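You operate a simulated robot arm through the tools that you are given. There is no shell and no other tool.

Carry out the task below with a simulated robot arm. There is one attempt and no reset: what you move stays moved.

JOB
Shake the purple polish on fast, then stand it back in its slot.
Fine: clamp it for one run; leave the clamp open after. Where these are worked on the way, their far stop is far enough and under half their travel is too little: orange clamp.

The check looks at the end state, three seconds after you hand in, the way a careful person would. Anything else that was tipped, shoved, dropped, spilled or broken makes it a failure.

ROBOT AND FRAMES
A 5-joint arm with a two-finger parallel gripper, fixed in place. Base frame: the origin is at the foot of the arm, x ahead of it, y to its left, z up; the work surface is at about z = 0.75. Lengths are in m, angles in degrees, forces in N, time in s.
It reaches about 1.134 m from its shoulder. Its first joint turns from -149.0 to 149.0 degrees. Payload 1.57 kg.
Tool frame: the origin (TCP) lies between the finger pads and is the grasp point; the fingertips stand 0.03 m ahead of it; z points along the fingers, y is the line along which they close. Largest opening 0.11 m; finger width 0.024, thickness 0.012; the body of the gripper, 0.048 by 0.112 m, starts 0.078 m behind the TCP.
Orientation is told as [roll, pitch, yaw] about the base's x, y, z axes, in that order, counted from this pose: with the fingers straight down and closing along the base's y, the tool's x points along the base's -x, its y along +y and its z along -z.

CONTROLS
- The arm moves only by the tool play_rows. Its argument "deltas" is a list of rows, each a list of 7 numbers: the turn, a rotation vector about the tool's x, y, z in rad, then the shift along the tool's x, y, z in m, then the gripper command, from -1 (shut) to 1 (fully open), values between in proportion. In form: [[rx, ry, rz, tx, ty, tz, hand], ...]. A call has 1 to 20 rows; each row shifts and turns the commanded pose from where the row before left it, along the tool's axes as they then stand. A row lasts 0.2 s, in which the tool goes at most 0.05 m and 8.6 degrees; a call with a longer step from one row to the next is refused whole, and so is a gripper value outside its range. A pose out of reach is approached as far as the arm can. The call stops where the force on the tool passes 70 N (or 10 N more than at its start, if that is more) or the arm is blocked; 0.2 s more then pass. Each finger travels about 0.072 m/s and halts on what it meets, pressing with about 39 N; the grip force reading is that of the motor and also rises with nothing between the fingers. The clock runs only during rows and for 0.2 s after the last one: add rows that do not move to give the fingers time. The reply holds the time, the measured pose of the TCP, the force on the tool along the base axes, the opening and the grip force, in the units named above and with some noise, with the torque about the TCP (base axes, N m) and any sound that the robot's microphone picked up.
- Cameras (640 x 400 px; columns grow to the right, rows downward): "scene" is fixed at [0.0494, -0.5016, 1.5318]; the picture's right is [0.73, -0.68, 0.00], its down [-0.32, -0.35, -0.88] and it looks along [0.60, 0.64, -0.48] (base axes); focal length 362 px, centre (320, 200). "wrist" rides on the gripper at [0.07, 0.016, -0.141] in the tool frame; the picture's right is [-0.23, 0.97, 0.00], its down [-0.85, -0.20, -0.48] and it looks along [-0.47, -0.11, 0.88] (tool axes); focal length 222 px, centre (320, 200). There is no depth. A picture from a camera that has moved, and an enlarged one, comes with that camera's place and axes in the base frame and with its lens.
- snapshot(camera): a new picture of that camera. No time passes.
- raise_lower(by): slides the trunk up (or, below 0, down) by that many m; the arm rides with it, the base frame stays. It gives what a move gives, with no picture.
- inspect(camera, box): a new picture of the part [left, top, right, bottom] of that camera's present view, enlarged. No time passes.
- hand_in(): hands the job in; it is judged then, once.

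Places have to be worked out from the pictures, the camera data and where the tool is seen. Open the gripper and draw the arm clear of the work before you hand the job in, unless the task says otherwise.

The tools are called after "Request:" by a JSON object that holds its "api" and its "payload". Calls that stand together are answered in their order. play_rows: Moves the arm, as the interface text tells. Its arguments: {"type":"object","properties":{"deltas":{"type":"array"}},"required":["deltas"]} The other tools are called the same way: raise_lower (by) slides the trunk up or down; snapshot (camera) takes a picture; inspect (camera, box) takes an enlarged picture of a part of a camera's view; hand_in () hands the job in.

At the start:

```text
time_s: 0.0
eef_pos: [0.7279, 0.3705, 1.1165]
tool_rot: [0.1, 0.0, 0.0]
contact_force: [0.0, 0.9, 0.5]
wrist_torque: [-0.02, -0.03, -0.03]
finger_gap: 0.11
finger_force: 0.0
trunk travel left (down, up): [-0.85, 0.12]
```

scene: 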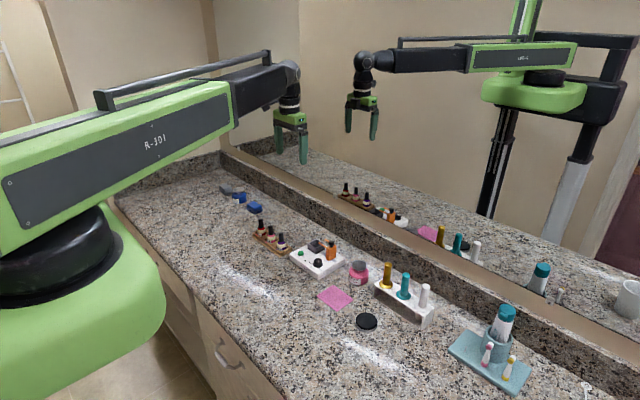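
wrist: 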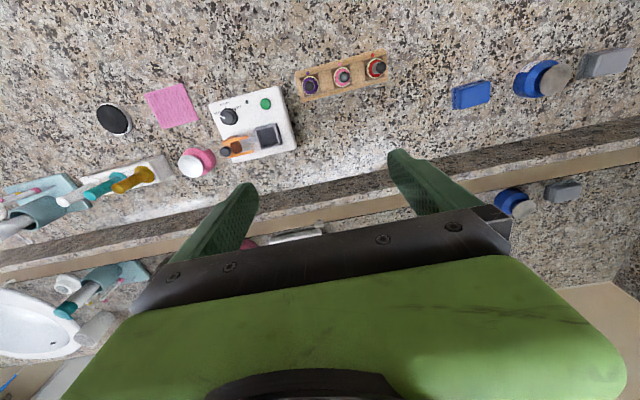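

I start by looking closer at the polish rack and the white shaker device in both views, before moving anything.

Request:
{"api": "inspect", "payload": {"camera": "scene", "box": [230, 200, 390, 300]}}

Request:
{"api": "inspect", "payload": {"camera": "wrist", "box": [170, 40, 410, 190]}}

Request:
{"api": "inspect", "payload": {"camera": "scene", "box": [280, 225, 360, 275]}}

Request:
{"api": "inspect", "payload": {"camera": "wrist", "box": [200, 80, 304, 165]}}

```text
4.00 times, centred on (310, 250) of scene
camera zoom: at [0.0494, -0.5016, 1.5318], right [0.73, -0.68, 0.0], down [-0.32, -0.35, -0.88], along [0.6, 0.64, -0.48], focal length 1448 px, centre (360, 0)
```

zoom: 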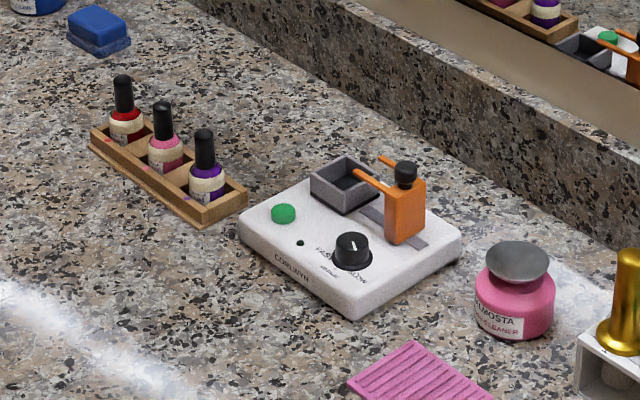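

```text
2.67 times, centred on (290, 115) of wrist
camera zoom: at [0.6585, 0.3878, 1.2584], right [0.23, 0.97, 0.0], down [0.85, -0.2, 0.48], along [0.47, -0.11, -0.88], focal length 592 px, centre (400, 427)
```

zoom: 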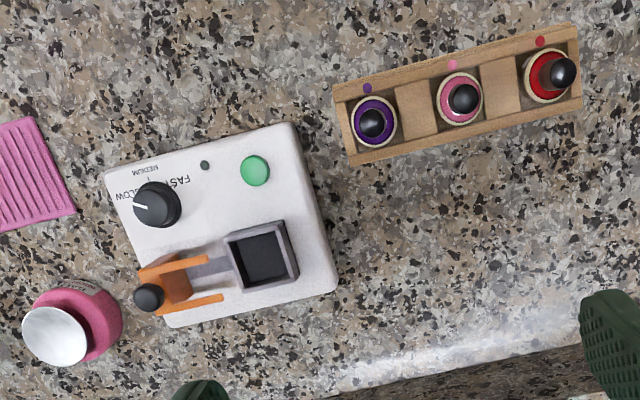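

```text
8.00 times, centred on (320, 250) of scene
camera zoom: at [0.0494, -0.5016, 1.5318], right [0.73, -0.68, 0.0], down [-0.32, -0.35, -0.88], along [0.6, 0.64, -0.48], focal length 2895 px, centre (320, -200)
```

zoom: 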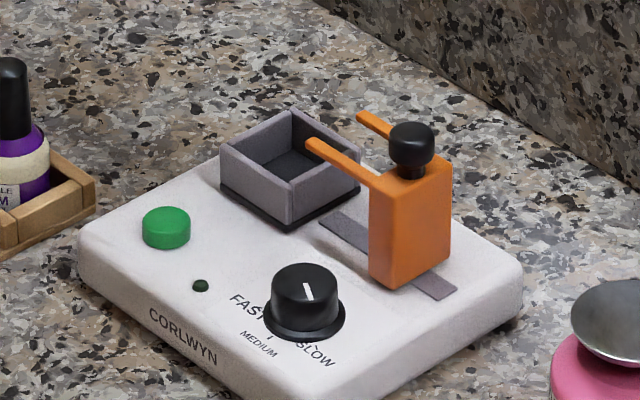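

```text
4.71 times, centred on (252, 122) of wrist
camera zoom: at [0.6585, 0.3878, 1.2584], right [0.23, 0.97, 0.0], down [0.85, -0.2, 0.48], along [0.47, -0.11, -0.88], focal length 1045 px, centre (640, 565)
```

zoom: 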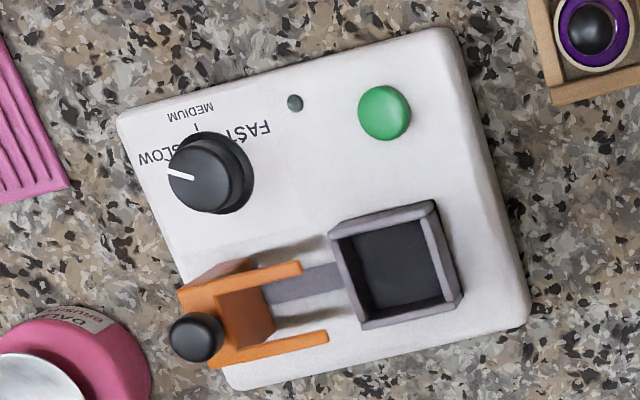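

The white shaker sits around (0.70, 0.25), with its dial pointing to SLOW, a green start button, a grey cup and the orange clamp slid away from the cup. The purple polish is the bottle in the rack slot nearest the shaker, at about (0.665, 0.365). I'll bring the wrist camera closer, staying well above everything, to measure.

Request:
{"api": "play_rows", "payload": {"deltas": [[0, 0, 0, 0.002, -0.025, 0.03, 1], [0, 0, 0, 0.002, -0.025, 0.03, 1], [0, 0, 0, 0.002, -0.025, 0.03, 1], [0, 0, 0, 0.002, -0.025, 0.03, 1], [0, 0, 0, 0, 0, 0, 1]]}}

Request:
{"api": "snapshot", "payload": {"camera": "wrist"}}

Request:
{"api": "snapshot", "payload": {"camera": "scene"}}

```text
time_s: 1.2
eef_pos: [0.7189, 0.2727, 1.1163]
tool_rot: [0.1, 0.0, 0.1]
contact_force: [0.0, -0.3, -0.7]
wrist_torque: [0.0, -0.03, 0.0]
finger_gap: 0.1101
finger_force: 0.1
out of reach, approached as far as the arm can: row 1, 2, 3, 4
trunk travel left (down, up): [-0.85, 0.12]
```

```text
taken
camera wrist: at [0.6498, 0.2898, 1.2584], right [0.23, 0.97, 0.0], down [0.85, -0.2, 0.48], along [0.47, -0.11, -0.88], focal length 222 px, centre (320, 200)
```

wrist: 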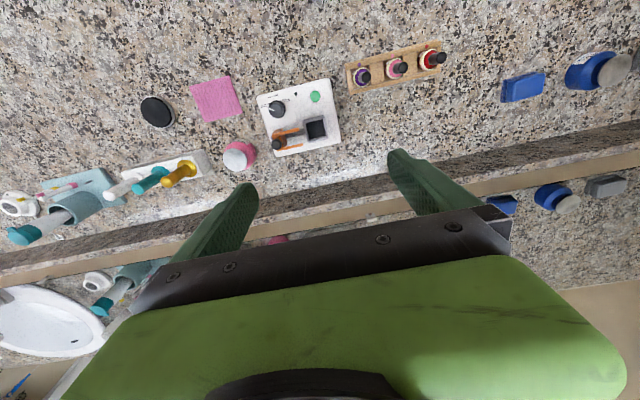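

```text
taken
```

scene: 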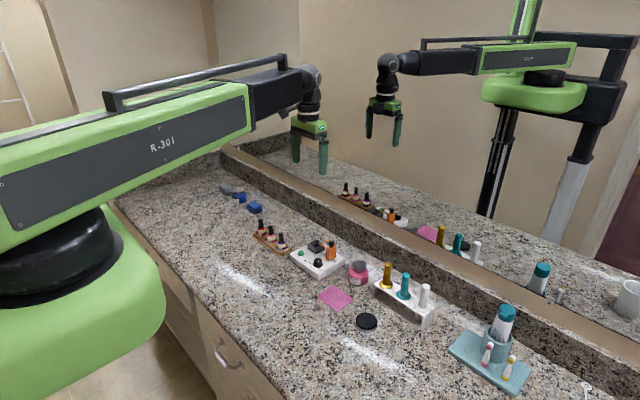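

The arm itself can't go lower in this posture, so the trunk must bring it down. I'm over (0.719, 0.273) with fingertips at about z = 1.086 and nothing beneath, so I lower the trunk 0.13 m for a closer look.

Request:
{"api": "raise_lower", "payload": {"by": -0.13}}

Request:
{"api": "snapshot", "payload": {"camera": "wrist"}}

Request:
{"api": "snapshot", "payload": {"camera": "scene"}}

```text
time_s: 2.8
eef_pos: [0.7188, 0.273, 0.9873]
tool_rot: [0.1, 0.0, 0.1]
contact_force: [-0.3, 0.3, 0.2]
wrist_torque: [0.0, 0.03, 0.03]
finger_gap: 0.1101
finger_force: 0.1
trunk travel left (down, up): [-0.72, 0.25]
```

```text
taken
camera wrist: at [0.6498, 0.2898, 1.1285], right [0.23, 0.97, 0.0], down [0.85, -0.2, 0.48], along [0.47, -0.11, -0.88], focal length 222 px, centre (320, 200)
```

wrist: 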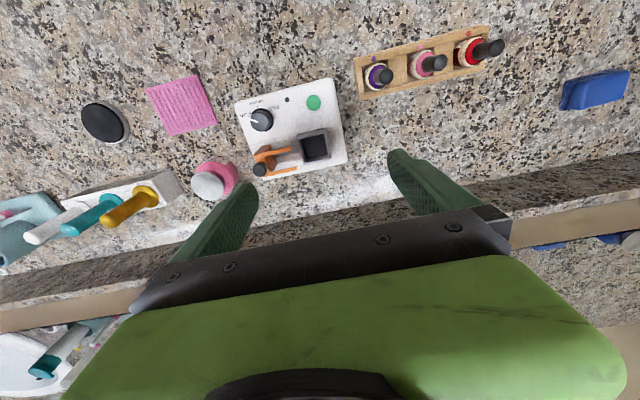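

```text
taken
```

scene: 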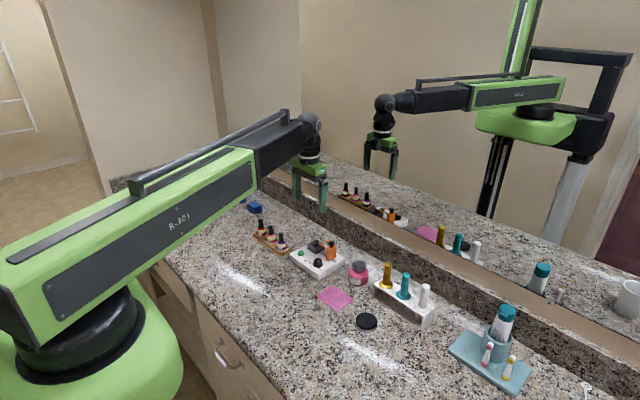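

The view is closer now; I zoom in on the shaker and rack to measure positions.

Request:
{"api": "inspect", "payload": {"camera": "wrist", "box": [224, 70, 352, 190]}}

Request:
{"api": "inspect", "payload": {"camera": "wrist", "box": [340, 20, 510, 110]}}

Request:
{"api": "inspect", "payload": {"camera": "scene", "box": [245, 210, 305, 265]}}

```text
3.33 times, centred on (288, 130) of wrist
camera zoom: at [0.6498, 0.2898, 1.1285], right [0.23, 0.97, 0.0], down [0.85, -0.2, 0.48], along [0.47, -0.11, -0.88], focal length 740 px, centre (427, 433)
```

zoom: 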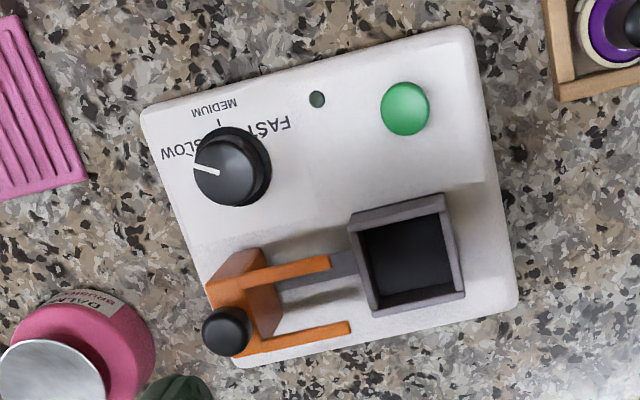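

```text
3.76 times, centred on (425, 65) of wrist
camera zoom: at [0.6498, 0.2898, 1.1285], right [0.23, 0.97, 0.0], down [0.85, -0.2, 0.48], along [0.47, -0.11, -0.88], focal length 836 px, centre (-75, 708)
```

zoom: 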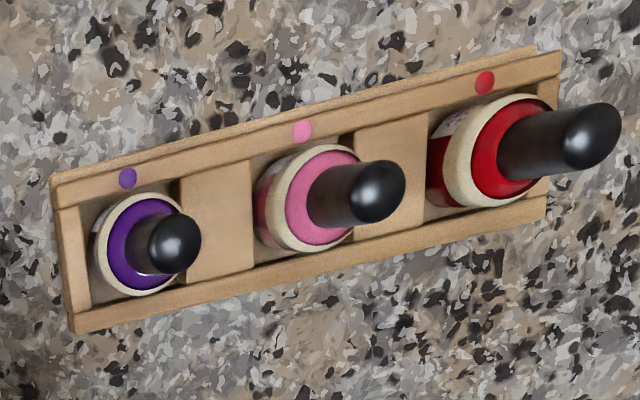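

```text
7.27 times, centred on (275, 238) of scene
camera zoom: at [0.0494, -0.5016, 1.5318], right [0.73, -0.68, 0.0], down [-0.32, -0.35, -0.88], along [0.6, 0.64, -0.48], focal length 2632 px, centre (647, -73)
```

zoom: 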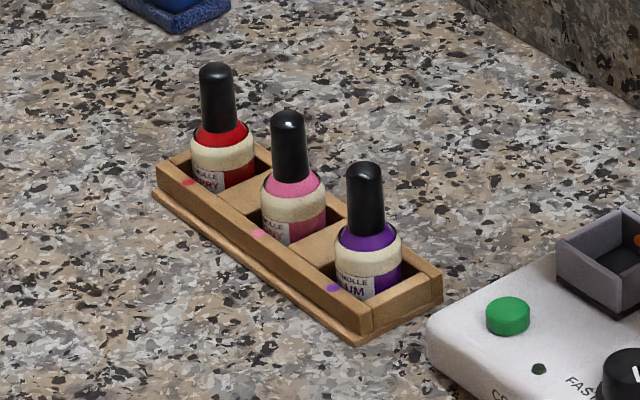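

Stereo from the two heights gives these positions, with the shaker and rack aligned to the base axes:

- **Dial:** about (0.681, 0.192). Its pointer is 60° from centre toward SLOW, so FAST is 120° clockwise seen from above.
- **Button:** (0.676, 0.274), top at z ≈ 0.782.
- **Clamp knob:** (0.735, 0.186), top at z ≈ 0.845.
- **Cup:** about (0.734, 0.261).
- **Purple cap:** (0.664, 0.368), top at z ≈ 0.822.

I raise the arm first, so the trunk can then drop without the fingers coming near anything.

Request:
{"api": "play_rows", "payload": {"deltas": [[0, 0, 0, 0, 0, -0.04, 1], [0, 0, 0, 0, 0, -0.04, 1], [0, 0, 0, 0, 0, -0.04, 1], [0, 0, 0, 0, 0, -0.04, 1], [0, 0, 0, 0, 0, 0, 1]]}}

```text
time_s: 4.0
eef_pos: [0.7183, 0.2729, 0.9873]
tool_rot: [0.0, 0.0, 0.0]
contact_force: [0.4, -0.3, 0.6]
wrist_torque: [0.01, 0.03, -0.01]
finger_gap: 0.1101
finger_force: 0.0
out of reach, approached as far as the arm can: row 1, 2, 3, 4
trunk travel left (down, up): [-0.72, 0.25]
```

The arm reports rising as out of reach too, so vertical motion may belong to the trunk alone in this posture. I'll test with a very small upward step.

Request:
{"api": "play_rows", "payload": {"deltas": [[0, 0, 0, 0, 0, -0.005, 1], [0, 0, 0, 0, 0, 0, 1]]}}

```text
time_s: 4.6
eef_pos: [0.7192, 0.2726, 0.9868]
tool_rot: [0.0, 0.0, -0.1]
contact_force: [0.4, 0.3, 0.3]
wrist_torque: [0.01, -0.01, 0.03]
finger_gap: 0.1101
finger_force: 0.1
out of reach, approached as far as the arm can: row 1
trunk travel left (down, up): [-0.72, 0.25]
```

Confirmed: height is set only by the trunk, while the arm moves horizontally. I move over the dial at (0.6815, 0.192) at this height, then look.

Request:
{"api": "play_rows", "payload": {"deltas": [[0, 0, 0, 0.0125, -0.027, 0, 1], [0, 0, 0, 0.0125, -0.027, 0, 1], [0, 0, 0, 0.0125, -0.027, 0, 1], [0, 0, 0, 0, 0, 0, 1]]}}

Request:
{"api": "raise_lower", "payload": {"by": -0.07}}

Request:
{"api": "snapshot", "payload": {"camera": "wrist"}}

Request:
{"api": "snapshot", "payload": {"camera": "scene"}}

```text
time_s: 5.6
eef_pos: [0.6842, 0.1907, 0.9871]
tool_rot: [0.0, 0.0, 0.0]
contact_force: [-0.4, -0.6, 0.1]
wrist_torque: [0.0, -0.03, 0.0]
finger_gap: 0.1097
finger_force: 0.1
trunk travel left (down, up): [-0.72, 0.25]
```

```text
time_s: 6.7
eef_pos: [0.6836, 0.1907, 0.9174]
tool_rot: [0.0, -0.1, 0.1]
contact_force: [0.3, -0.1, 0.3]
wrist_torque: [-0.02, -0.01, 0.04]
finger_gap: 0.1098
finger_force: 0.0
trunk travel left (down, up): [-0.65, 0.32]
```

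```text
taken
camera wrist: at [0.6148, 0.2081, 1.0585], right [0.23, 0.97, 0.0], down [0.85, -0.2, 0.48], along [0.47, -0.11, -0.88], focal length 222 px, centre (320, 200)
```

wrist: 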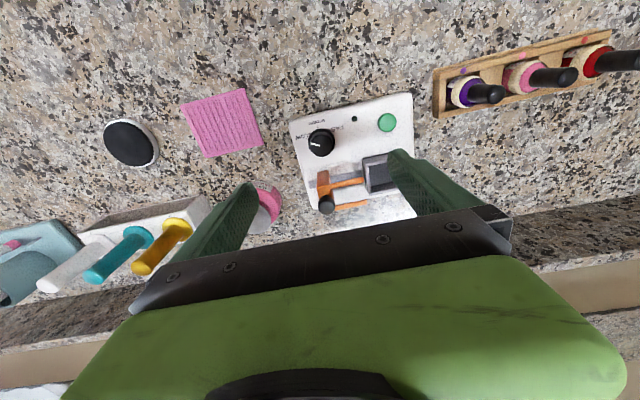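

```text
taken
```

scene: 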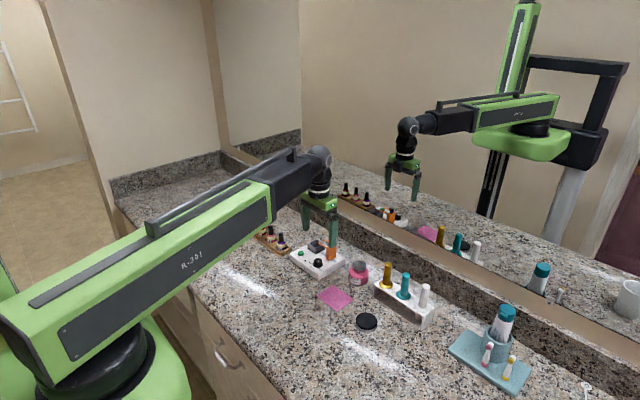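

The tool is now roughly above the dial. I zoom in to refine the dial's place and its heights.

Request:
{"api": "inspect", "payload": {"camera": "wrist", "box": [280, 85, 424, 220]}}

Request:
{"api": "inspect", "payload": {"camera": "scene", "box": [285, 225, 349, 280]}}

```text
2.96 times, centred on (352, 152) of wrist
camera zoom: at [0.6148, 0.2081, 1.0585], right [0.23, 0.97, 0.0], down [0.85, -0.2, 0.48], along [0.47, -0.11, -0.88], focal length 658 px, centre (225, 341)
```

zoom: 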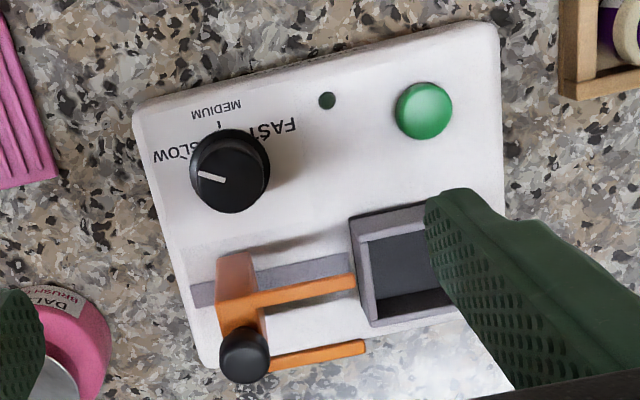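

```text
7.27 times, centred on (317, 252) of scene
camera zoom: at [0.0494, -0.5016, 1.5318], right [0.73, -0.68, 0.0], down [-0.32, -0.35, -0.88], along [0.6, 0.64, -0.48], focal length 2632 px, centre (342, -182)
```

zoom: 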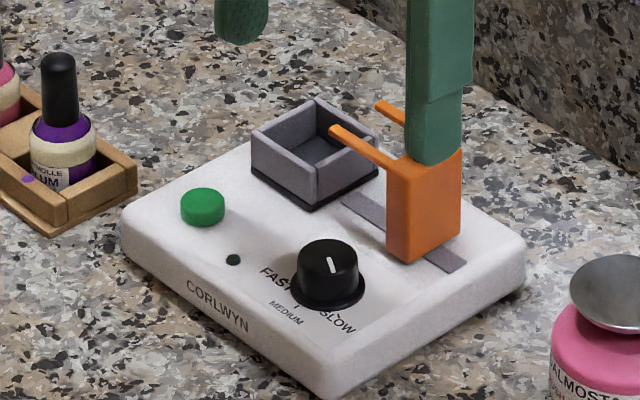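

The dial top is at about (0.6805, 0.193, 0.795). I centre on it, turn the tool 30° counter-clockwise so that two 60° twists will cover the 120°, and set the fingers about 5 cm apart.

Request:
{"api": "play_rows", "payload": {"deltas": [[0, 0, 0, 0.0035, 0.002, 0, -0.1], [0, 0, -0.131, 0, 0, 0, -0.1], [0, 0, -0.131, 0, 0, 0, -0.1], [0, 0, -0.131, 0, 0, 0, -0.1], [0, 0, -0.131, 0, 0, 0, -0.1], [0, 0, 0, 0, 0, 0, -0.1], [0, 0, 0, 0, 0, 0, -0.1]]}}

Request:
{"api": "raise_lower", "payload": {"by": -0.06}}

Request:
{"api": "snapshot", "payload": {"camera": "wrist"}}

Request:
{"api": "inspect", "payload": {"camera": "scene", "box": [275, 215, 365, 285]}}

```text
time_s: 8.3
eef_pos: [0.6807, 0.1922, 0.9172]
tool_rot: [0.1, 0.0, 30.1]
contact_force: [0.2, 0.5, -0.3]
wrist_torque: [0.0, 0.01, 0.0]
finger_gap: 0.0494
finger_force: 0.1
trunk travel left (down, up): [-0.65, 0.32]
```

```text
time_s: 9.3
eef_pos: [0.6809, 0.1922, 0.857]
tool_rot: [0.1, 0.0, 30.0]
contact_force: [0.1, 1.3, -0.3]
wrist_torque: [0.0, 0.02, 0.0]
finger_gap: 0.0495
finger_force: 0.1
trunk travel left (down, up): [-0.59, 0.38]
```

```text
taken
camera wrist: at [0.6128, 0.1724, 0.9985], right [-0.29, 0.96, 0.0], down [0.84, 0.26, 0.48], along [0.46, 0.14, -0.88], focal length 222 px, centre (320, 200)
```

wrist: 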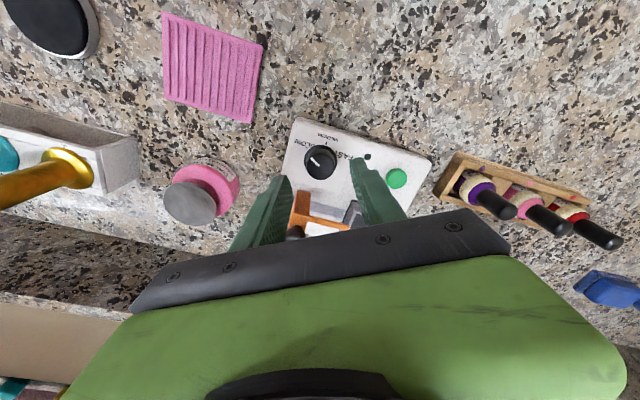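

```text
5.71 times, centred on (320, 250) of scene
camera zoom: at [0.0494, -0.5016, 1.5318], right [0.73, -0.68, 0.0], down [-0.32, -0.35, -0.88], along [0.6, 0.64, -0.48], focal length 2068 px, centre (320, -86)
```

zoom: 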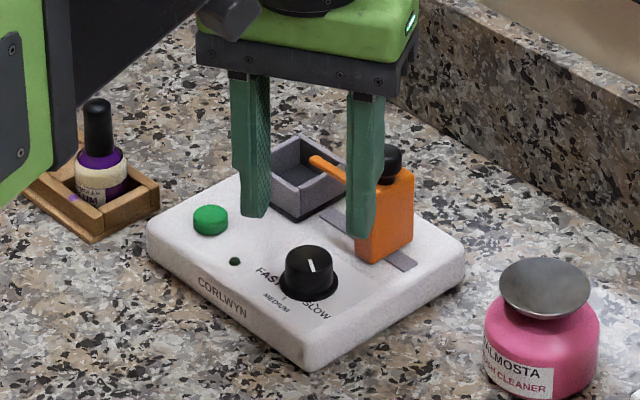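

The fingers straddle the dial with clearance, and tips are at z ≈ 0.827. I lower 0.043 m so the tips sit at about 0.784 beside the dial body.

Request:
{"api": "raise_lower", "payload": {"by": -0.043}}

Request:
{"api": "inspect", "payload": {"camera": "scene", "box": [275, 215, 365, 285]}}

Request:
{"api": "inspect", "payload": {"camera": "wrist", "box": [220, 100, 420, 240]}}

```text
time_s: 10.1
eef_pos: [0.6809, 0.1906, 0.815]
tool_rot: [-0.1, 0.0, 30.0]
contact_force: [-0.7, -0.3, 0.0]
wrist_torque: [0.0, -0.01, 0.02]
finger_gap: 0.0495
finger_force: 0.1
trunk travel left (down, up): [-0.547, 0.423]
```

```text
5.71 times, centred on (320, 250) of scene
camera zoom: at [0.0494, -0.5016, 1.5318], right [0.73, -0.68, 0.0], down [-0.32, -0.35, -0.88], along [0.6, 0.64, -0.48], focal length 2068 px, centre (320, -86)
```

zoom: 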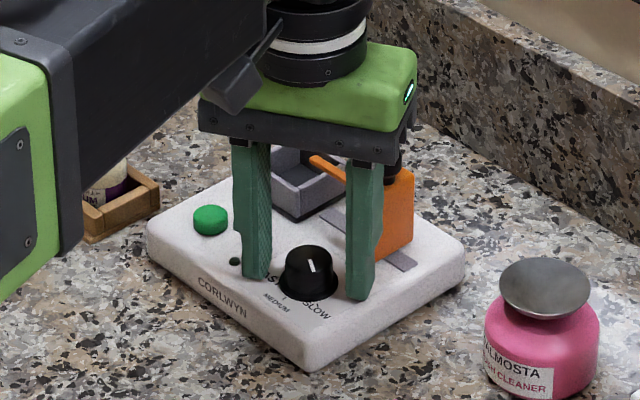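

```text
2.86 times, centred on (320, 170) of wrist
camera zoom: at [0.6128, 0.1724, 0.9554], right [-0.29, 0.96, 0.0], down [0.84, 0.26, 0.48], along [0.46, 0.14, -0.88], focal length 635 px, centre (320, 286)
```

zoom: 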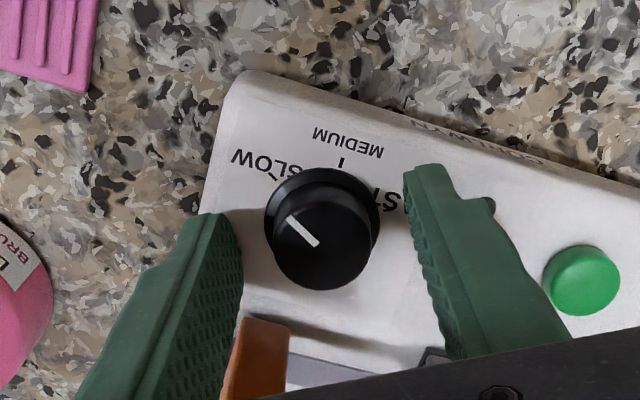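

The dial is centred between the fingers. I close on it and read the gap before turning.

Request:
{"api": "play_rows", "payload": {"deltas": [[0, 0, 0, 0, 0, 0, -0.5], [0, 0, 0, 0, 0, 0, -0.7], [0, 0, 0, 0, 0, 0, -0.7]]}}

```text
time_s: 10.9
eef_pos: [0.6806, 0.1924, 0.8138]
tool_rot: [0.0, 0.0, 30.0]
contact_force: [0.4, 1.2, 0.5]
wrist_torque: [0.21, 0.29, 0.01]
finger_gap: 0.0275
finger_force: 37.6
trunk travel left (down, up): [-0.547, 0.423]
```

The dial is gripped at 27.5 mm with almost no side force. I twist 60° clockwise seen from above, from SLOW toward MEDIUM.

Request:
{"api": "play_rows", "payload": {"deltas": [[0, 0, 0.131, 0, 0, 0, -0.7], [0, 0, 0.131, 0, 0, 0, -0.7], [0, 0, 0.131, 0, 0, 0, -0.7], [0, 0, 0.131, 0, 0, 0, -0.7], [0, 0, 0.131, 0, 0, 0, -0.7], [0, 0, 0.131, 0, 0, 0, -0.7], [0, 0, 0.131, 0, 0, 0, -0.7], [0, 0, 0.131, 0, 0, 0, -0.7], [0, 0, 0, 0, 0, 0, -0.7]]}}

Request:
{"api": "inspect", "payload": {"camera": "wrist", "box": [220, 100, 420, 240]}}

Request:
{"api": "inspect", "payload": {"camera": "scene", "box": [275, 215, 365, 285]}}

```text
time_s: 12.9
eef_pos: [0.6809, 0.1945, 0.8137]
tool_rot: [0.0, -0.1, -30.1]
contact_force: [-7.7, 20.7, -1.1]
wrist_torque: [0.49, 1.06, 0.04]
finger_gap: 0.0274
finger_force: 37.6
trunk travel left (down, up): [-0.547, 0.423]
```

```text
2.86 times, centred on (320, 170) of wrist
camera zoom: at [0.6293, 0.2438, 0.9556], right [0.69, 0.73, 0.0], down [0.64, -0.6, 0.48], along [0.35, -0.33, -0.88], focal length 635 px, centre (320, 286)
```

zoom: 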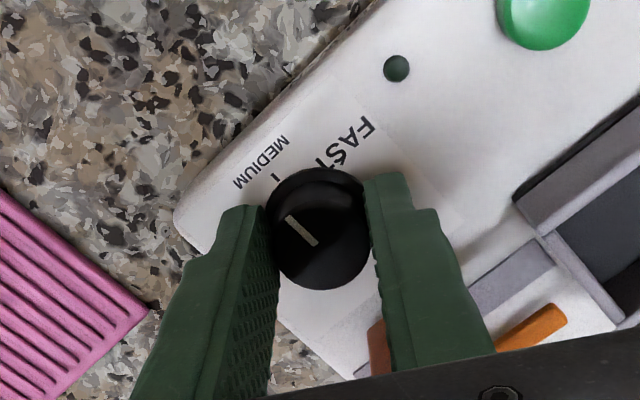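

```text
5.71 times, centred on (320, 250) of scene
camera zoom: at [0.0494, -0.5016, 1.5318], right [0.73, -0.68, 0.0], down [-0.32, -0.35, -0.88], along [0.6, 0.64, -0.48], focal length 2068 px, centre (320, -86)
```

zoom: 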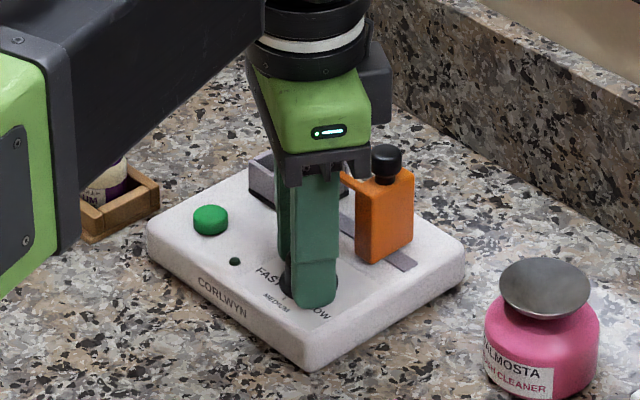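

The pointer followed the fingers and now lies near MEDIUM; the shaker did not shift. I open slightly, turn the tool back 60° free of the dial, and look before regripping.

Request:
{"api": "play_rows", "payload": {"deltas": [[0, 0, 0, 0, 0, 0, -0.18], [0, 0, 0, 0, 0, 0, -0.18], [0, 0, -0.131, 0, 0, 0, -0.18], [0, 0, -0.131, 0, 0, 0, -0.18], [0, 0, -0.131, 0, 0, 0, -0.18], [0, 0, -0.131, 0, 0, 0, -0.18], [0, 0, -0.131, 0, 0, 0, -0.18], [0, 0, -0.131, 0, 0, 0, -0.18], [0, 0, -0.131, 0, 0, 0, -0.18], [0, 0, -0.131, 0, 0, 0, -0.18], [0, 0, 0, 0, 0, 0, -0.18]]}}

Request:
{"api": "inspect", "payload": {"camera": "wrist", "box": [220, 100, 420, 240]}}

Request:
{"api": "inspect", "payload": {"camera": "scene", "box": [285, 225, 349, 280]}}

```text
time_s: 15.3
eef_pos: [0.6808, 0.191, 0.8134]
tool_rot: [0.1, 0.1, 30.1]
contact_force: [0.0, 0.7, -1.1]
wrist_torque: [0.0, -0.01, 0.03]
finger_gap: 0.0452
finger_force: 0.1
trunk travel left (down, up): [-0.547, 0.423]
```

```text
2.86 times, centred on (320, 170) of wrist
camera zoom: at [0.6126, 0.1718, 0.9554], right [-0.29, 0.96, 0.0], down [0.84, 0.26, 0.48], along [0.46, 0.14, -0.88], focal length 635 px, centre (320, 286)
```

zoom: 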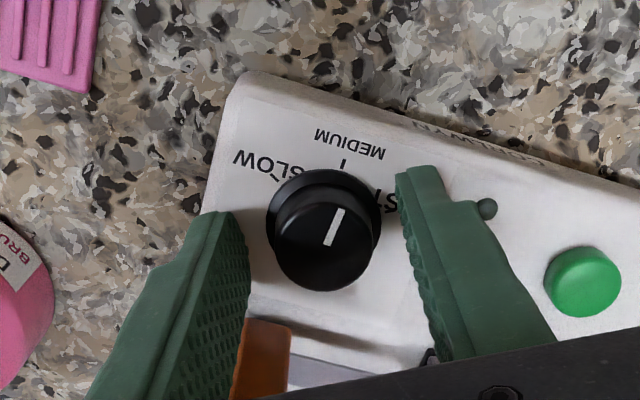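

```text
7.27 times, centred on (317, 252) of scene
camera zoom: at [0.0494, -0.5016, 1.5318], right [0.73, -0.68, 0.0], down [-0.32, -0.35, -0.88], along [0.6, 0.64, -0.48], focal length 2632 px, centre (342, -182)
```

zoom: 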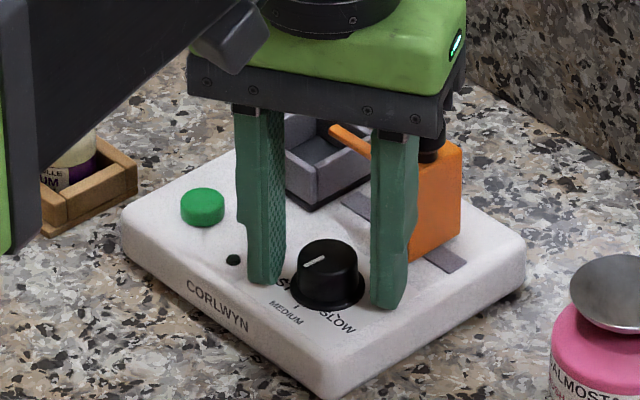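

The pointer is within a few degrees of straight at MEDIUM, so the 60° spacing holds. I regrip and twist another 60° to FAST.

Request:
{"api": "play_rows", "payload": {"deltas": [[0, 0, 0, 0, 0, 0, -0.7], [0, 0, 0, 0, 0, 0, -0.7], [0, 0, 0, 0, 0, 0, -0.7], [0, 0, 0.131, 0, 0, 0, -0.7], [0, 0, 0.131, 0, 0, 0, -0.7], [0, 0, 0.131, 0, 0, 0, -0.7], [0, 0, 0.131, 0, 0, 0, -0.7], [0, 0, 0.131, 0, 0, 0, -0.7], [0, 0, 0.131, 0, 0, 0, -0.7], [0, 0, 0.131, 0, 0, 0, -0.7], [0, 0, 0.131, 0, 0, 0, -0.7], [0, 0, 0, 0, 0, 0, -0.7], [0, 0, 0, 0, 0, 0, -0.18], [0, 0, 0, 0, 0, 0, -0.18], [0, 0, 0, 0, 0, 0, -0.18]]}}

Request:
{"api": "inspect", "payload": {"camera": "wrist", "box": [220, 100, 420, 240]}}

Request:
{"api": "inspect", "payload": {"camera": "scene", "box": [285, 225, 349, 280]}}

```text
time_s: 18.5
eef_pos: [0.6808, 0.1915, 0.8143]
tool_rot: [0.0, 0.1, -30.2]
contact_force: [-0.1, -0.2, 0.0]
wrist_torque: [0.0, -0.01, -0.02]
finger_gap: 0.045
finger_force: 0.3
trunk travel left (down, up): [-0.547, 0.423]
```

```text
2.86 times, centred on (320, 170) of wrist
camera zoom: at [0.6286, 0.2417, 0.9554], right [0.68, 0.73, 0.0], down [0.64, -0.6, 0.48], along [0.35, -0.33, -0.88], focal length 635 px, centre (320, 286)
```

zoom: 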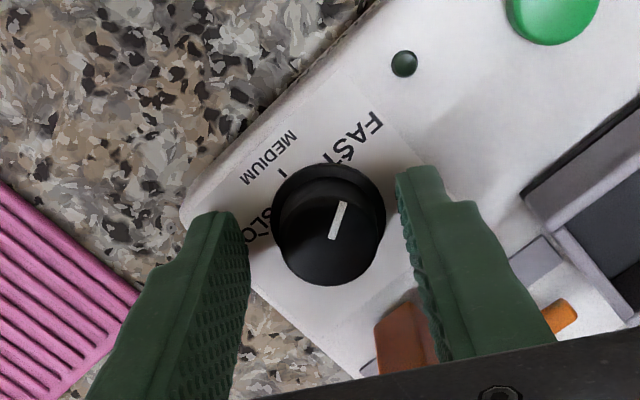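

```text
7.27 times, centred on (317, 252) of scene
camera zoom: at [0.0494, -0.5016, 1.5318], right [0.73, -0.68, 0.0], down [-0.32, -0.35, -0.88], along [0.6, 0.64, -0.48], focal length 2632 px, centre (342, -182)
```

zoom: 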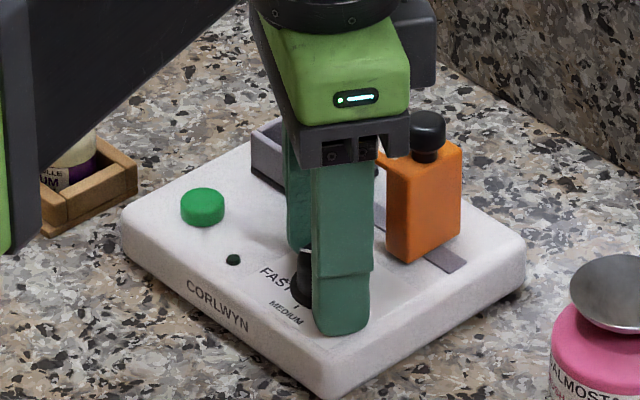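

The pointer now reads about 58° toward FAST. I raise clear of the dial and view it unobstructed.

Request:
{"api": "raise_lower", "payload": {"by": 0.11}}

Request:
{"api": "inspect", "payload": {"camera": "wrist", "box": [220, 60, 480, 220]}}

Request:
{"api": "inspect", "payload": {"camera": "scene", "box": [285, 225, 349, 280]}}

```text
time_s: 19.9
eef_pos: [0.6802, 0.191, 0.9234]
tool_rot: [0.0, 0.0, -30.1]
contact_force: [0.4, -0.7, 0.7]
wrist_torque: [0.0, 0.02, 0.0]
finger_gap: 0.0449
finger_force: 0.0
trunk travel left (down, up): [-0.657, 0.313]
```

```text
2.46 times, centred on (350, 140) of wrist
camera zoom: at [0.6286, 0.2418, 1.0654], right [0.68, 0.73, 0.0], down [0.64, -0.6, 0.48], along [0.35, -0.33, -0.88], focal length 547 px, centre (246, 348)
```

zoom: 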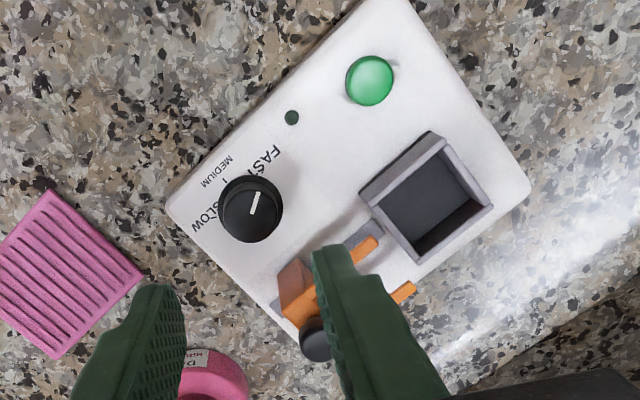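

```text
7.27 times, centred on (317, 252) of scene
camera zoom: at [0.0494, -0.5016, 1.5318], right [0.73, -0.68, 0.0], down [-0.32, -0.35, -0.88], along [0.6, 0.64, -0.48], focal length 2632 px, centre (342, -182)
```

zoom: 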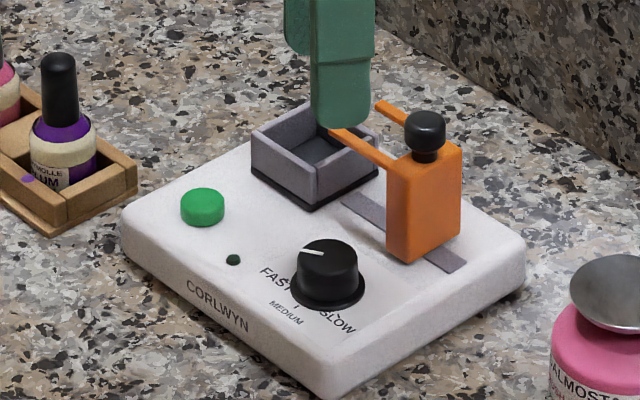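

The dial clearly reads FAST and nothing else moved. Next I turn the tool to -90° so the fingers close along x, and travel over the purple bottle with fingertips at z ≈ 0.89, well above all the tops.

Request:
{"api": "play_rows", "payload": {"deltas": [[0, 0, 0.131, 0, 0, 0, -0.18], [0, 0, 0.131, 0, 0, 0, -0.18], [0, 0, 0.131, 0, 0, 0, -0.18], [0, 0, 0.131, 0, 0, 0, -0.18], [0, 0, 0.131, 0, 0, 0, -0.18], [0, 0, 0.131, 0, 0, 0, -0.18], [0, 0, 0.131, 0, 0, 0, -0.18], [0, 0, 0.131, 0, 0, 0, -0.18], [0, 0, 0, 0.0354, -0.0033, 0, -0.18], [0, 0, 0, 0.0354, -0.0033, 0, -0.18], [0, 0, 0, 0.0354, -0.0033, 0, -0.18], [0, 0, 0, 0.0354, -0.0033, 0, -0.18], [0, 0, 0, 0.0354, -0.0033, 0, -0.18], [0, 0, 0, 0, 0, 0, -0.18]]}}

Request:
{"api": "snapshot", "payload": {"camera": "wrist"}}

Request:
{"api": "snapshot", "payload": {"camera": "scene"}}

```text
time_s: 22.9
eef_pos: [0.6622, 0.3688, 0.9243]
tool_rot: [0.1, 0.0, -90.3]
contact_force: [-1.1, -0.2, -0.3]
wrist_torque: [-0.01, -0.01, 0.03]
finger_gap: 0.0451
finger_force: 0.1
trunk travel left (down, up): [-0.657, 0.313]
```

```text
taken
camera wrist: at [0.6795, 0.4398, 1.0654], right [0.97, -0.23, 0.0], down [-0.2, -0.85, 0.48], along [-0.11, -0.47, -0.88], focal length 222 px, centre (320, 200)
```

wrist: 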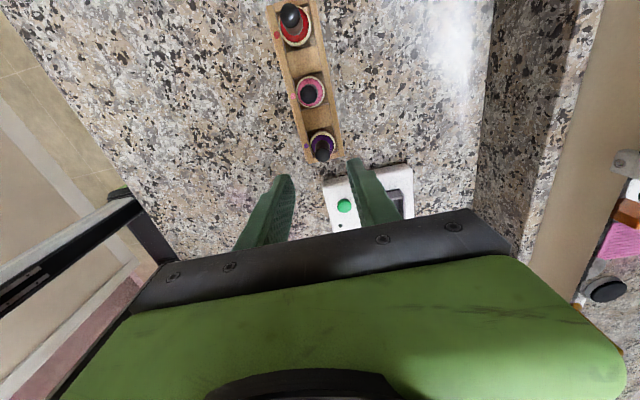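

```text
taken
```

scene: 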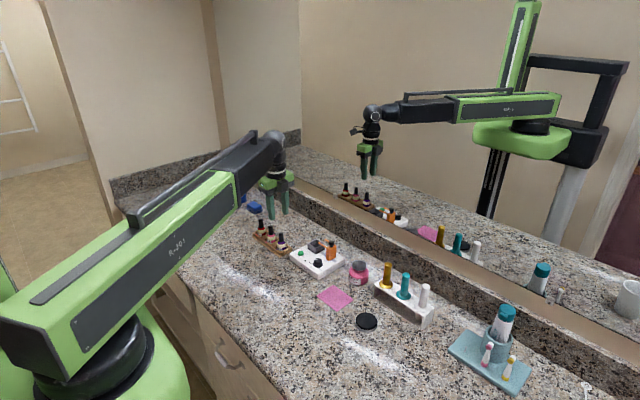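

Request:
{"api": "inspect", "payload": {"camera": "wrist", "box": [250, 80, 400, 220]}}

Request:
{"api": "inspect", "payload": {"camera": "scene", "box": [245, 190, 305, 265]}}

```text
2.86 times, centred on (325, 150) of wrist
camera zoom: at [0.6795, 0.4398, 1.0654], right [0.97, -0.23, 0.0], down [-0.2, -0.85, 0.48], along [-0.11, -0.47, -0.88], focal length 635 px, centre (306, 343)
```

zoom: 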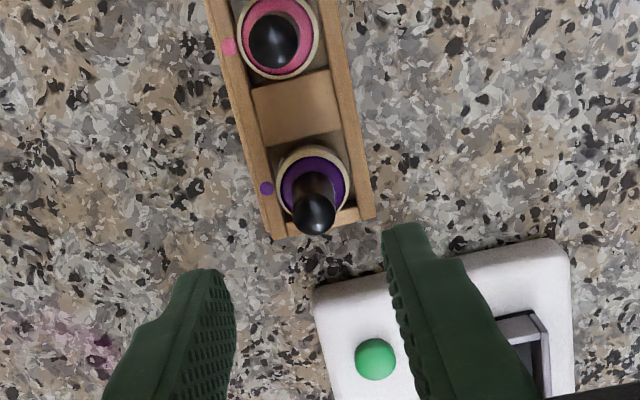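

```text
5.33 times, centred on (275, 228) of scene
camera zoom: at [0.0494, -0.5016, 1.5318], right [0.73, -0.68, 0.0], down [-0.32, -0.35, -0.88], along [0.6, 0.64, -0.48], focal length 1930 px, centre (560, 53)
```

zoom: 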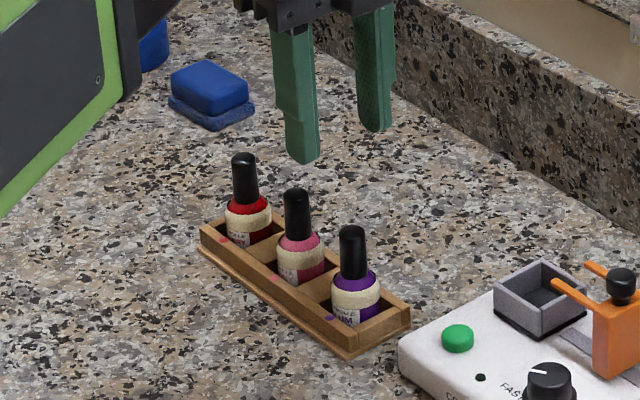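

Combining views, the purple cap top is at (0.665, 0.366, 0.826) and the rack walls top out near 0.77. I shift a few millimetres to centre over it and lower until the tips are just above the cap.

Request:
{"api": "play_rows", "payload": {"deltas": [[0, 0, 0, -0.0035, 0.0028, 0, -0.18], [0, 0, 0, 0, 0, 0, -0.18]]}}

Request:
{"api": "raise_lower", "payload": {"by": -0.055}}

Request:
{"api": "inspect", "payload": {"camera": "wrist", "box": [220, 80, 420, 220]}}

Request:
{"api": "inspect", "payload": {"camera": "scene", "box": [245, 190, 305, 265]}}

```text
time_s: 23.5
eef_pos: [0.6666, 0.3643, 0.9251]
tool_rot: [0.0, -0.1, -90.3]
contact_force: [0.8, 0.7, 0.0]
wrist_torque: [0.02, 0.02, -0.01]
finger_gap: 0.0451
finger_force: 0.1
trunk travel left (down, up): [-0.657, 0.313]
```

```text
time_s: 24.5
eef_pos: [0.6654, 0.3652, 0.8685]
tool_rot: [0.0, 0.0, -90.1]
contact_force: [-0.1, 0.0, -0.1]
wrist_torque: [0.02, -0.02, 0.03]
finger_gap: 0.0453
finger_force: 0.0
trunk travel left (down, up): [-0.602, 0.368]
```

```text
2.86 times, centred on (320, 150) of wrist
camera zoom: at [0.6833, 0.4354, 1.0105], right [0.97, -0.23, 0.0], down [-0.2, -0.85, 0.48], along [-0.11, -0.47, -0.88], focal length 635 px, centre (320, 343)
```

zoom: 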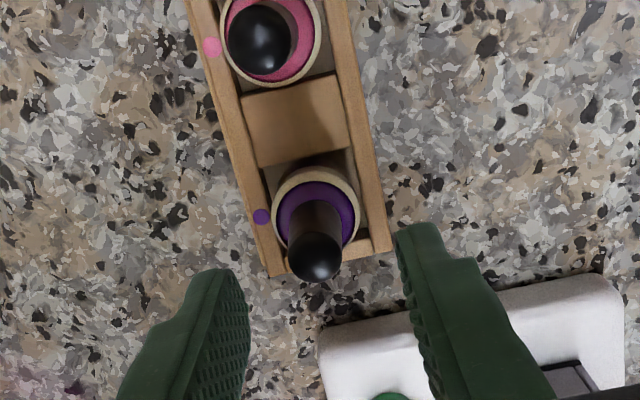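

```text
5.33 times, centred on (275, 228) of scene
camera zoom: at [0.0494, -0.5016, 1.5318], right [0.73, -0.68, 0.0], down [-0.32, -0.35, -0.88], along [0.6, 0.64, -0.48], focal length 1930 px, centre (560, 53)
```

zoom: 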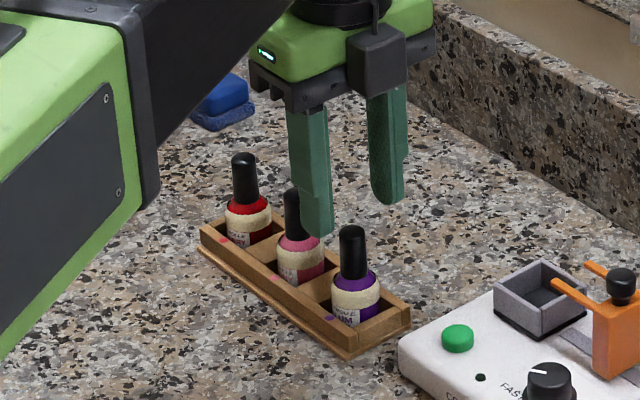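

Tool and cap agree to about a millimetre: TCP (0.666, 0.366), cap (0.6654, 0.3666). I lower so the tips reach z ≈ 0.796, just above the bottle's shoulder, then close on the cap.

Request:
{"api": "raise_lower", "payload": {"by": -0.043}}

Request:
{"api": "play_rows", "payload": {"deltas": [[0, 0, 0, 0, 0, 0, -0.5], [0, 0, 0, 0, 0, 0, -0.8], [0, 0, 0, 0, 0, 0, -0.8], [0, 0, 0, 0, 0, 0, -0.8]]}}

Request:
{"api": "inspect", "payload": {"camera": "wrist", "box": [220, 80, 420, 220]}}

Request:
{"api": "inspect", "payload": {"camera": "scene", "box": [245, 190, 305, 265]}}

```text
time_s: 25.4
eef_pos: [0.6658, 0.3644, 0.8255]
tool_rot: [0.0, 0.0, -90.1]
contact_force: [0.0, 0.7, -0.8]
wrist_torque: [0.01, 0.0, 0.0]
finger_gap: 0.045
finger_force: 0.1
trunk travel left (down, up): [-0.559, 0.411]
```

```text
time_s: 26.4
eef_pos: [0.6667, 0.3651, 0.8268]
tool_rot: [0.1, 0.0, -90.1]
contact_force: [0.1, -0.3, 0.9]
wrist_torque: [0.04, 0.03, -0.01]
finger_gap: 0.016
finger_force: 31.5
trunk travel left (down, up): [-0.559, 0.411]
```

```text
2.86 times, centred on (320, 150) of wrist
camera zoom: at [0.6833, 0.4354, 0.9675], right [0.97, -0.23, 0.0], down [-0.2, -0.85, 0.48], along [-0.11, -0.47, -0.88], focal length 635 px, centre (320, 343)
```

zoom: 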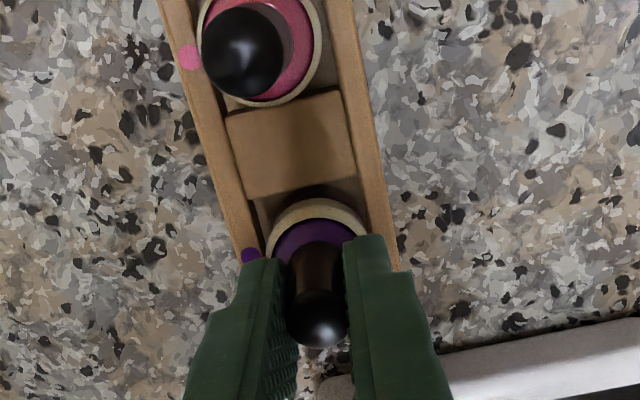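

```text
5.33 times, centred on (275, 228) of scene
camera zoom: at [0.0494, -0.5016, 1.5318], right [0.73, -0.68, 0.0], down [-0.32, -0.35, -0.88], along [0.6, 0.64, -0.48], focal length 1930 px, centre (560, 53)
```

zoom: 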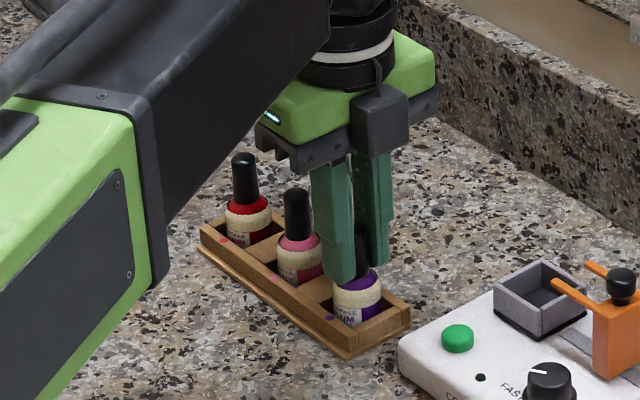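

The cap is held at a 16 mm gap. The camera readout here is [0.6833, 0.4354, 0.9675], which I note as the exact reference for returning the bottle. I lift 0.08 m and check the bottle came up straight.

Request:
{"api": "raise_lower", "payload": {"by": 0.08}}

Request:
{"api": "inspect", "payload": {"camera": "wrist", "box": [220, 80, 420, 220]}}

Request:
{"api": "inspect", "payload": {"camera": "scene", "box": [245, 170, 325, 265]}}

```text
time_s: 27.5
eef_pos: [0.6661, 0.3634, 0.9066]
tool_rot: [-0.1, 0.0, -90.1]
contact_force: [0.1, 0.1, -0.3]
wrist_torque: [0.01, -0.01, -0.01]
finger_gap: 0.0165
finger_force: 31.5
trunk travel left (down, up): [-0.639, 0.331]
```

```text
2.86 times, centred on (320, 150) of wrist
camera zoom: at [0.6834, 0.4355, 1.0473], right [0.97, -0.23, 0.0], down [-0.2, -0.85, 0.48], along [-0.11, -0.47, -0.88], focal length 635 px, centre (320, 343)
```

zoom: 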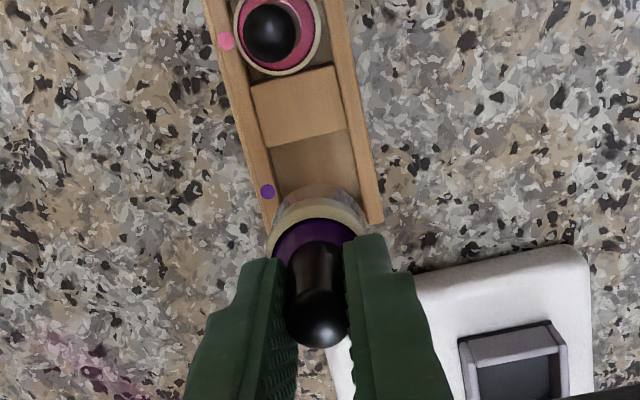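

```text
4.21 times, centred on (285, 218) of scene
camera zoom: at [0.0494, -0.5016, 1.5318], right [0.73, -0.68, 0.0], down [-0.32, -0.35, -0.88], along [0.6, 0.64, -0.48], focal length 1524 px, centre (467, 126)
```

zoom: 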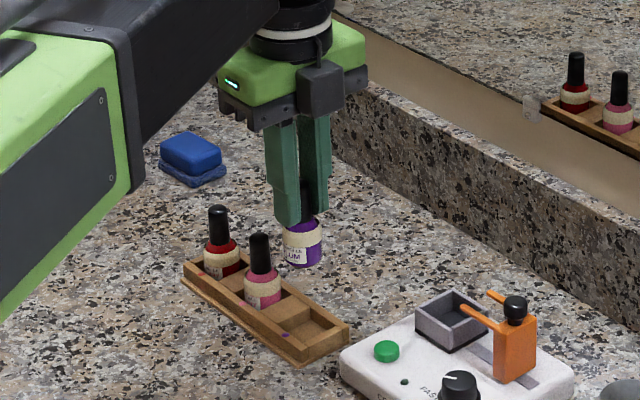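

The bottle hangs straight. Before inserting it I want a plumb view down into the cup, because the fit is tight. I raise a further 0.07 m, so the bottle bottom clears the clamp knob by 5 cm, and put the camera directly over the cup.

Request:
{"api": "raise_lower", "payload": {"by": 0.07}}

Request:
{"api": "play_rows", "payload": {"deltas": [[0, 0, 0, -0.028, 0.0086, 0, -0.8], [0, 0, 0, -0.028, 0.0086, 0, -0.8], [0, 0, 0, -0.028, 0.0086, 0, -0.8], [0, 0, 0, -0.028, 0.0086, 0, -0.8], [0, 0, 0, -0.028, 0.0086, 0, -0.8], [0, 0, 0, -0.028, 0.0086, 0, -0.8], [0, 0, 0, 0, 0, 0, -0.8]]}}

Request:
{"api": "snapshot", "payload": {"camera": "wrist"}}

Request:
{"api": "inspect", "payload": {"camera": "wrist", "box": [270, 40, 370, 130]}}

Request:
{"api": "snapshot", "payload": {"camera": "scene"}}

```text
time_s: 28.6
eef_pos: [0.6654, 0.3638, 0.9758]
tool_rot: [-0.1, 0.1, -90.1]
contact_force: [-0.9, 0.5, -0.9]
wrist_torque: [0.03, -0.03, -0.04]
finger_gap: 0.0166
finger_force: 31.7
trunk travel left (down, up): [-0.709, 0.261]
```

```text
time_s: 30.2
eef_pos: [0.7171, 0.1968, 0.9769]
tool_rot: [0.0, 0.0, -90.1]
contact_force: [0.4, 0.4, -0.6]
wrist_torque: [0.02, -0.01, 0.0]
finger_gap: 0.0165
finger_force: 31.1
trunk travel left (down, up): [-0.709, 0.261]
```

```text
taken
camera wrist: at [0.7332, 0.2674, 1.1174], right [0.97, -0.23, 0.0], down [-0.2, -0.85, 0.48], along [-0.11, -0.47, -0.88], focal length 222 px, centre (320, 200)
```

wrist: 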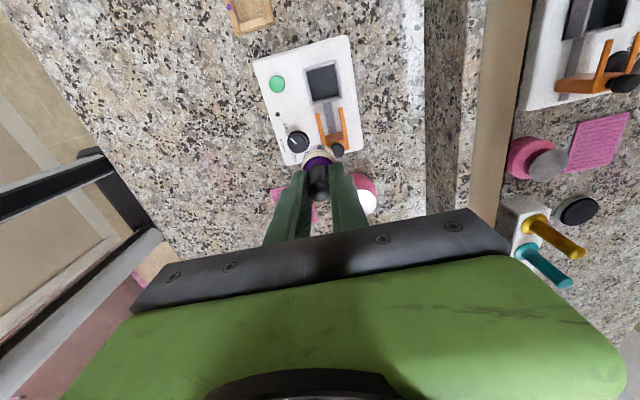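

```text
4.44 times, centred on (320, 85) of wrist
camera zoom: at [0.7332, 0.2674, 1.1174], right [0.97, -0.23, 0.0], down [-0.2, -0.85, 0.48], along [-0.11, -0.47, -0.88], focal length 987 px, centre (320, 711)
```

zoom: 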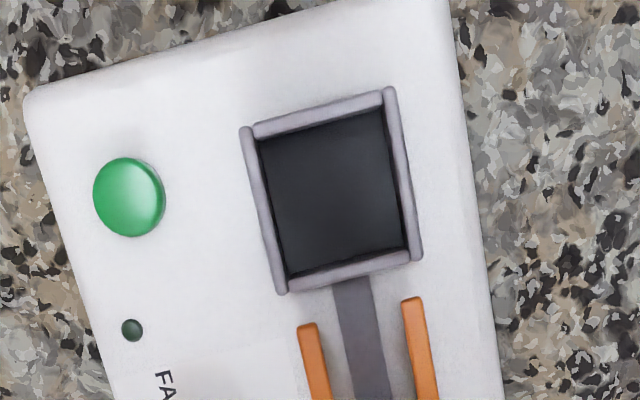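

```text
taken
```

scene: 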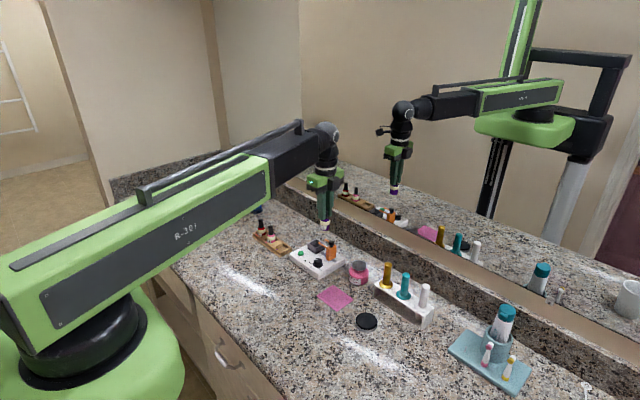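

The plumb view puts the cup centre at (0.7357, 0.2607), with an opening of about 36 x 37 mm for a bottle of about 32 mm. The clamp prongs line up on x = 0.736. The bottle sits at the TCP to within 1 mm, so I move the camera readout to (0.7526, 0.3297), which puts the bottle over the cup.

Request:
{"api": "play_rows", "payload": {"deltas": [[0, 0, 0, 0.0208, 0.0065, 0, -0.8], [0, 0, 0, 0.0208, 0.0065, 0, -0.8], [0, 0, 0, 0.0207, 0.0064, 0, -0.8], [0, 0, 0, 0, 0, 0, -0.8], [0, 0, 0, 0, 0, 0, -0.8]]}}

Request:
{"api": "raise_lower", "payload": {"by": -0.08}}

Request:
{"api": "inspect", "payload": {"camera": "wrist", "box": [240, 90, 440, 220]}}

Request:
{"api": "inspect", "payload": {"camera": "scene", "box": [275, 205, 365, 280]}}

```text
time_s: 31.4
eef_pos: [0.7372, 0.2584, 0.9765]
tool_rot: [0.0, 0.0, -90.0]
contact_force: [0.0, 0.7, -0.4]
wrist_torque: [0.01, 0.02, 0.02]
finger_gap: 0.0165
finger_force: 31.9
trunk travel left (down, up): [-0.709, 0.261]
```

```text
time_s: 32.6
eef_pos: [0.7365, 0.2583, 0.8949]
tool_rot: [0.1, 0.0, -90.1]
contact_force: [0.6, 0.1, 0.0]
wrist_torque: [0.03, 0.0, 0.02]
finger_gap: 0.0161
finger_force: 32.0
trunk travel left (down, up): [-0.629, 0.341]
```

```text
3.08 times, centred on (340, 155) of wrist
camera zoom: at [0.7539, 0.3294, 1.0375], right [0.97, -0.23, 0.0], down [-0.2, -0.85, 0.48], along [-0.11, -0.47, -0.88], focal length 684 px, centre (258, 338)
```

zoom: 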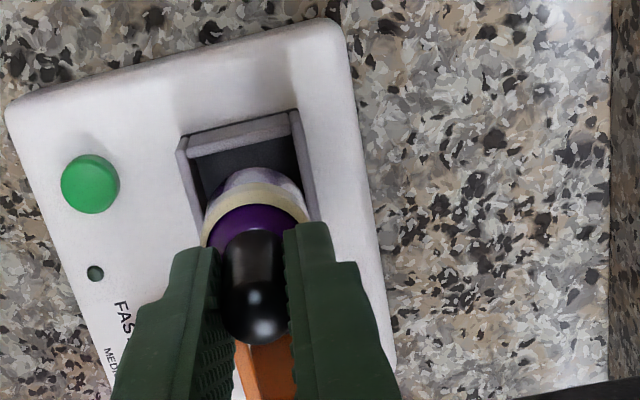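

```text
5.33 times, centred on (320, 242) of scene
camera zoom: at [0.0494, -0.5016, 1.5318], right [0.73, -0.68, 0.0], down [-0.32, -0.35, -0.88], along [0.6, 0.64, -0.48], focal length 1930 px, centre (320, -27)
```

zoom: 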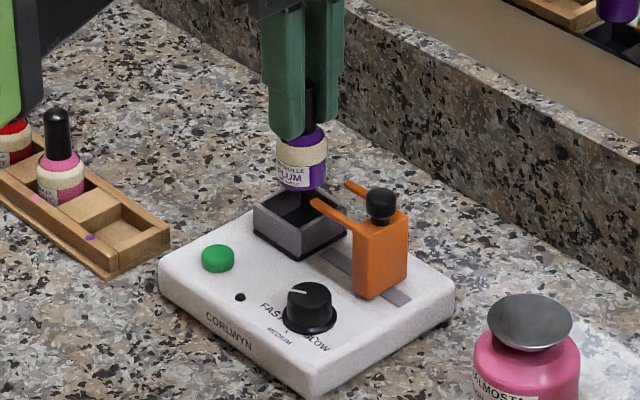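

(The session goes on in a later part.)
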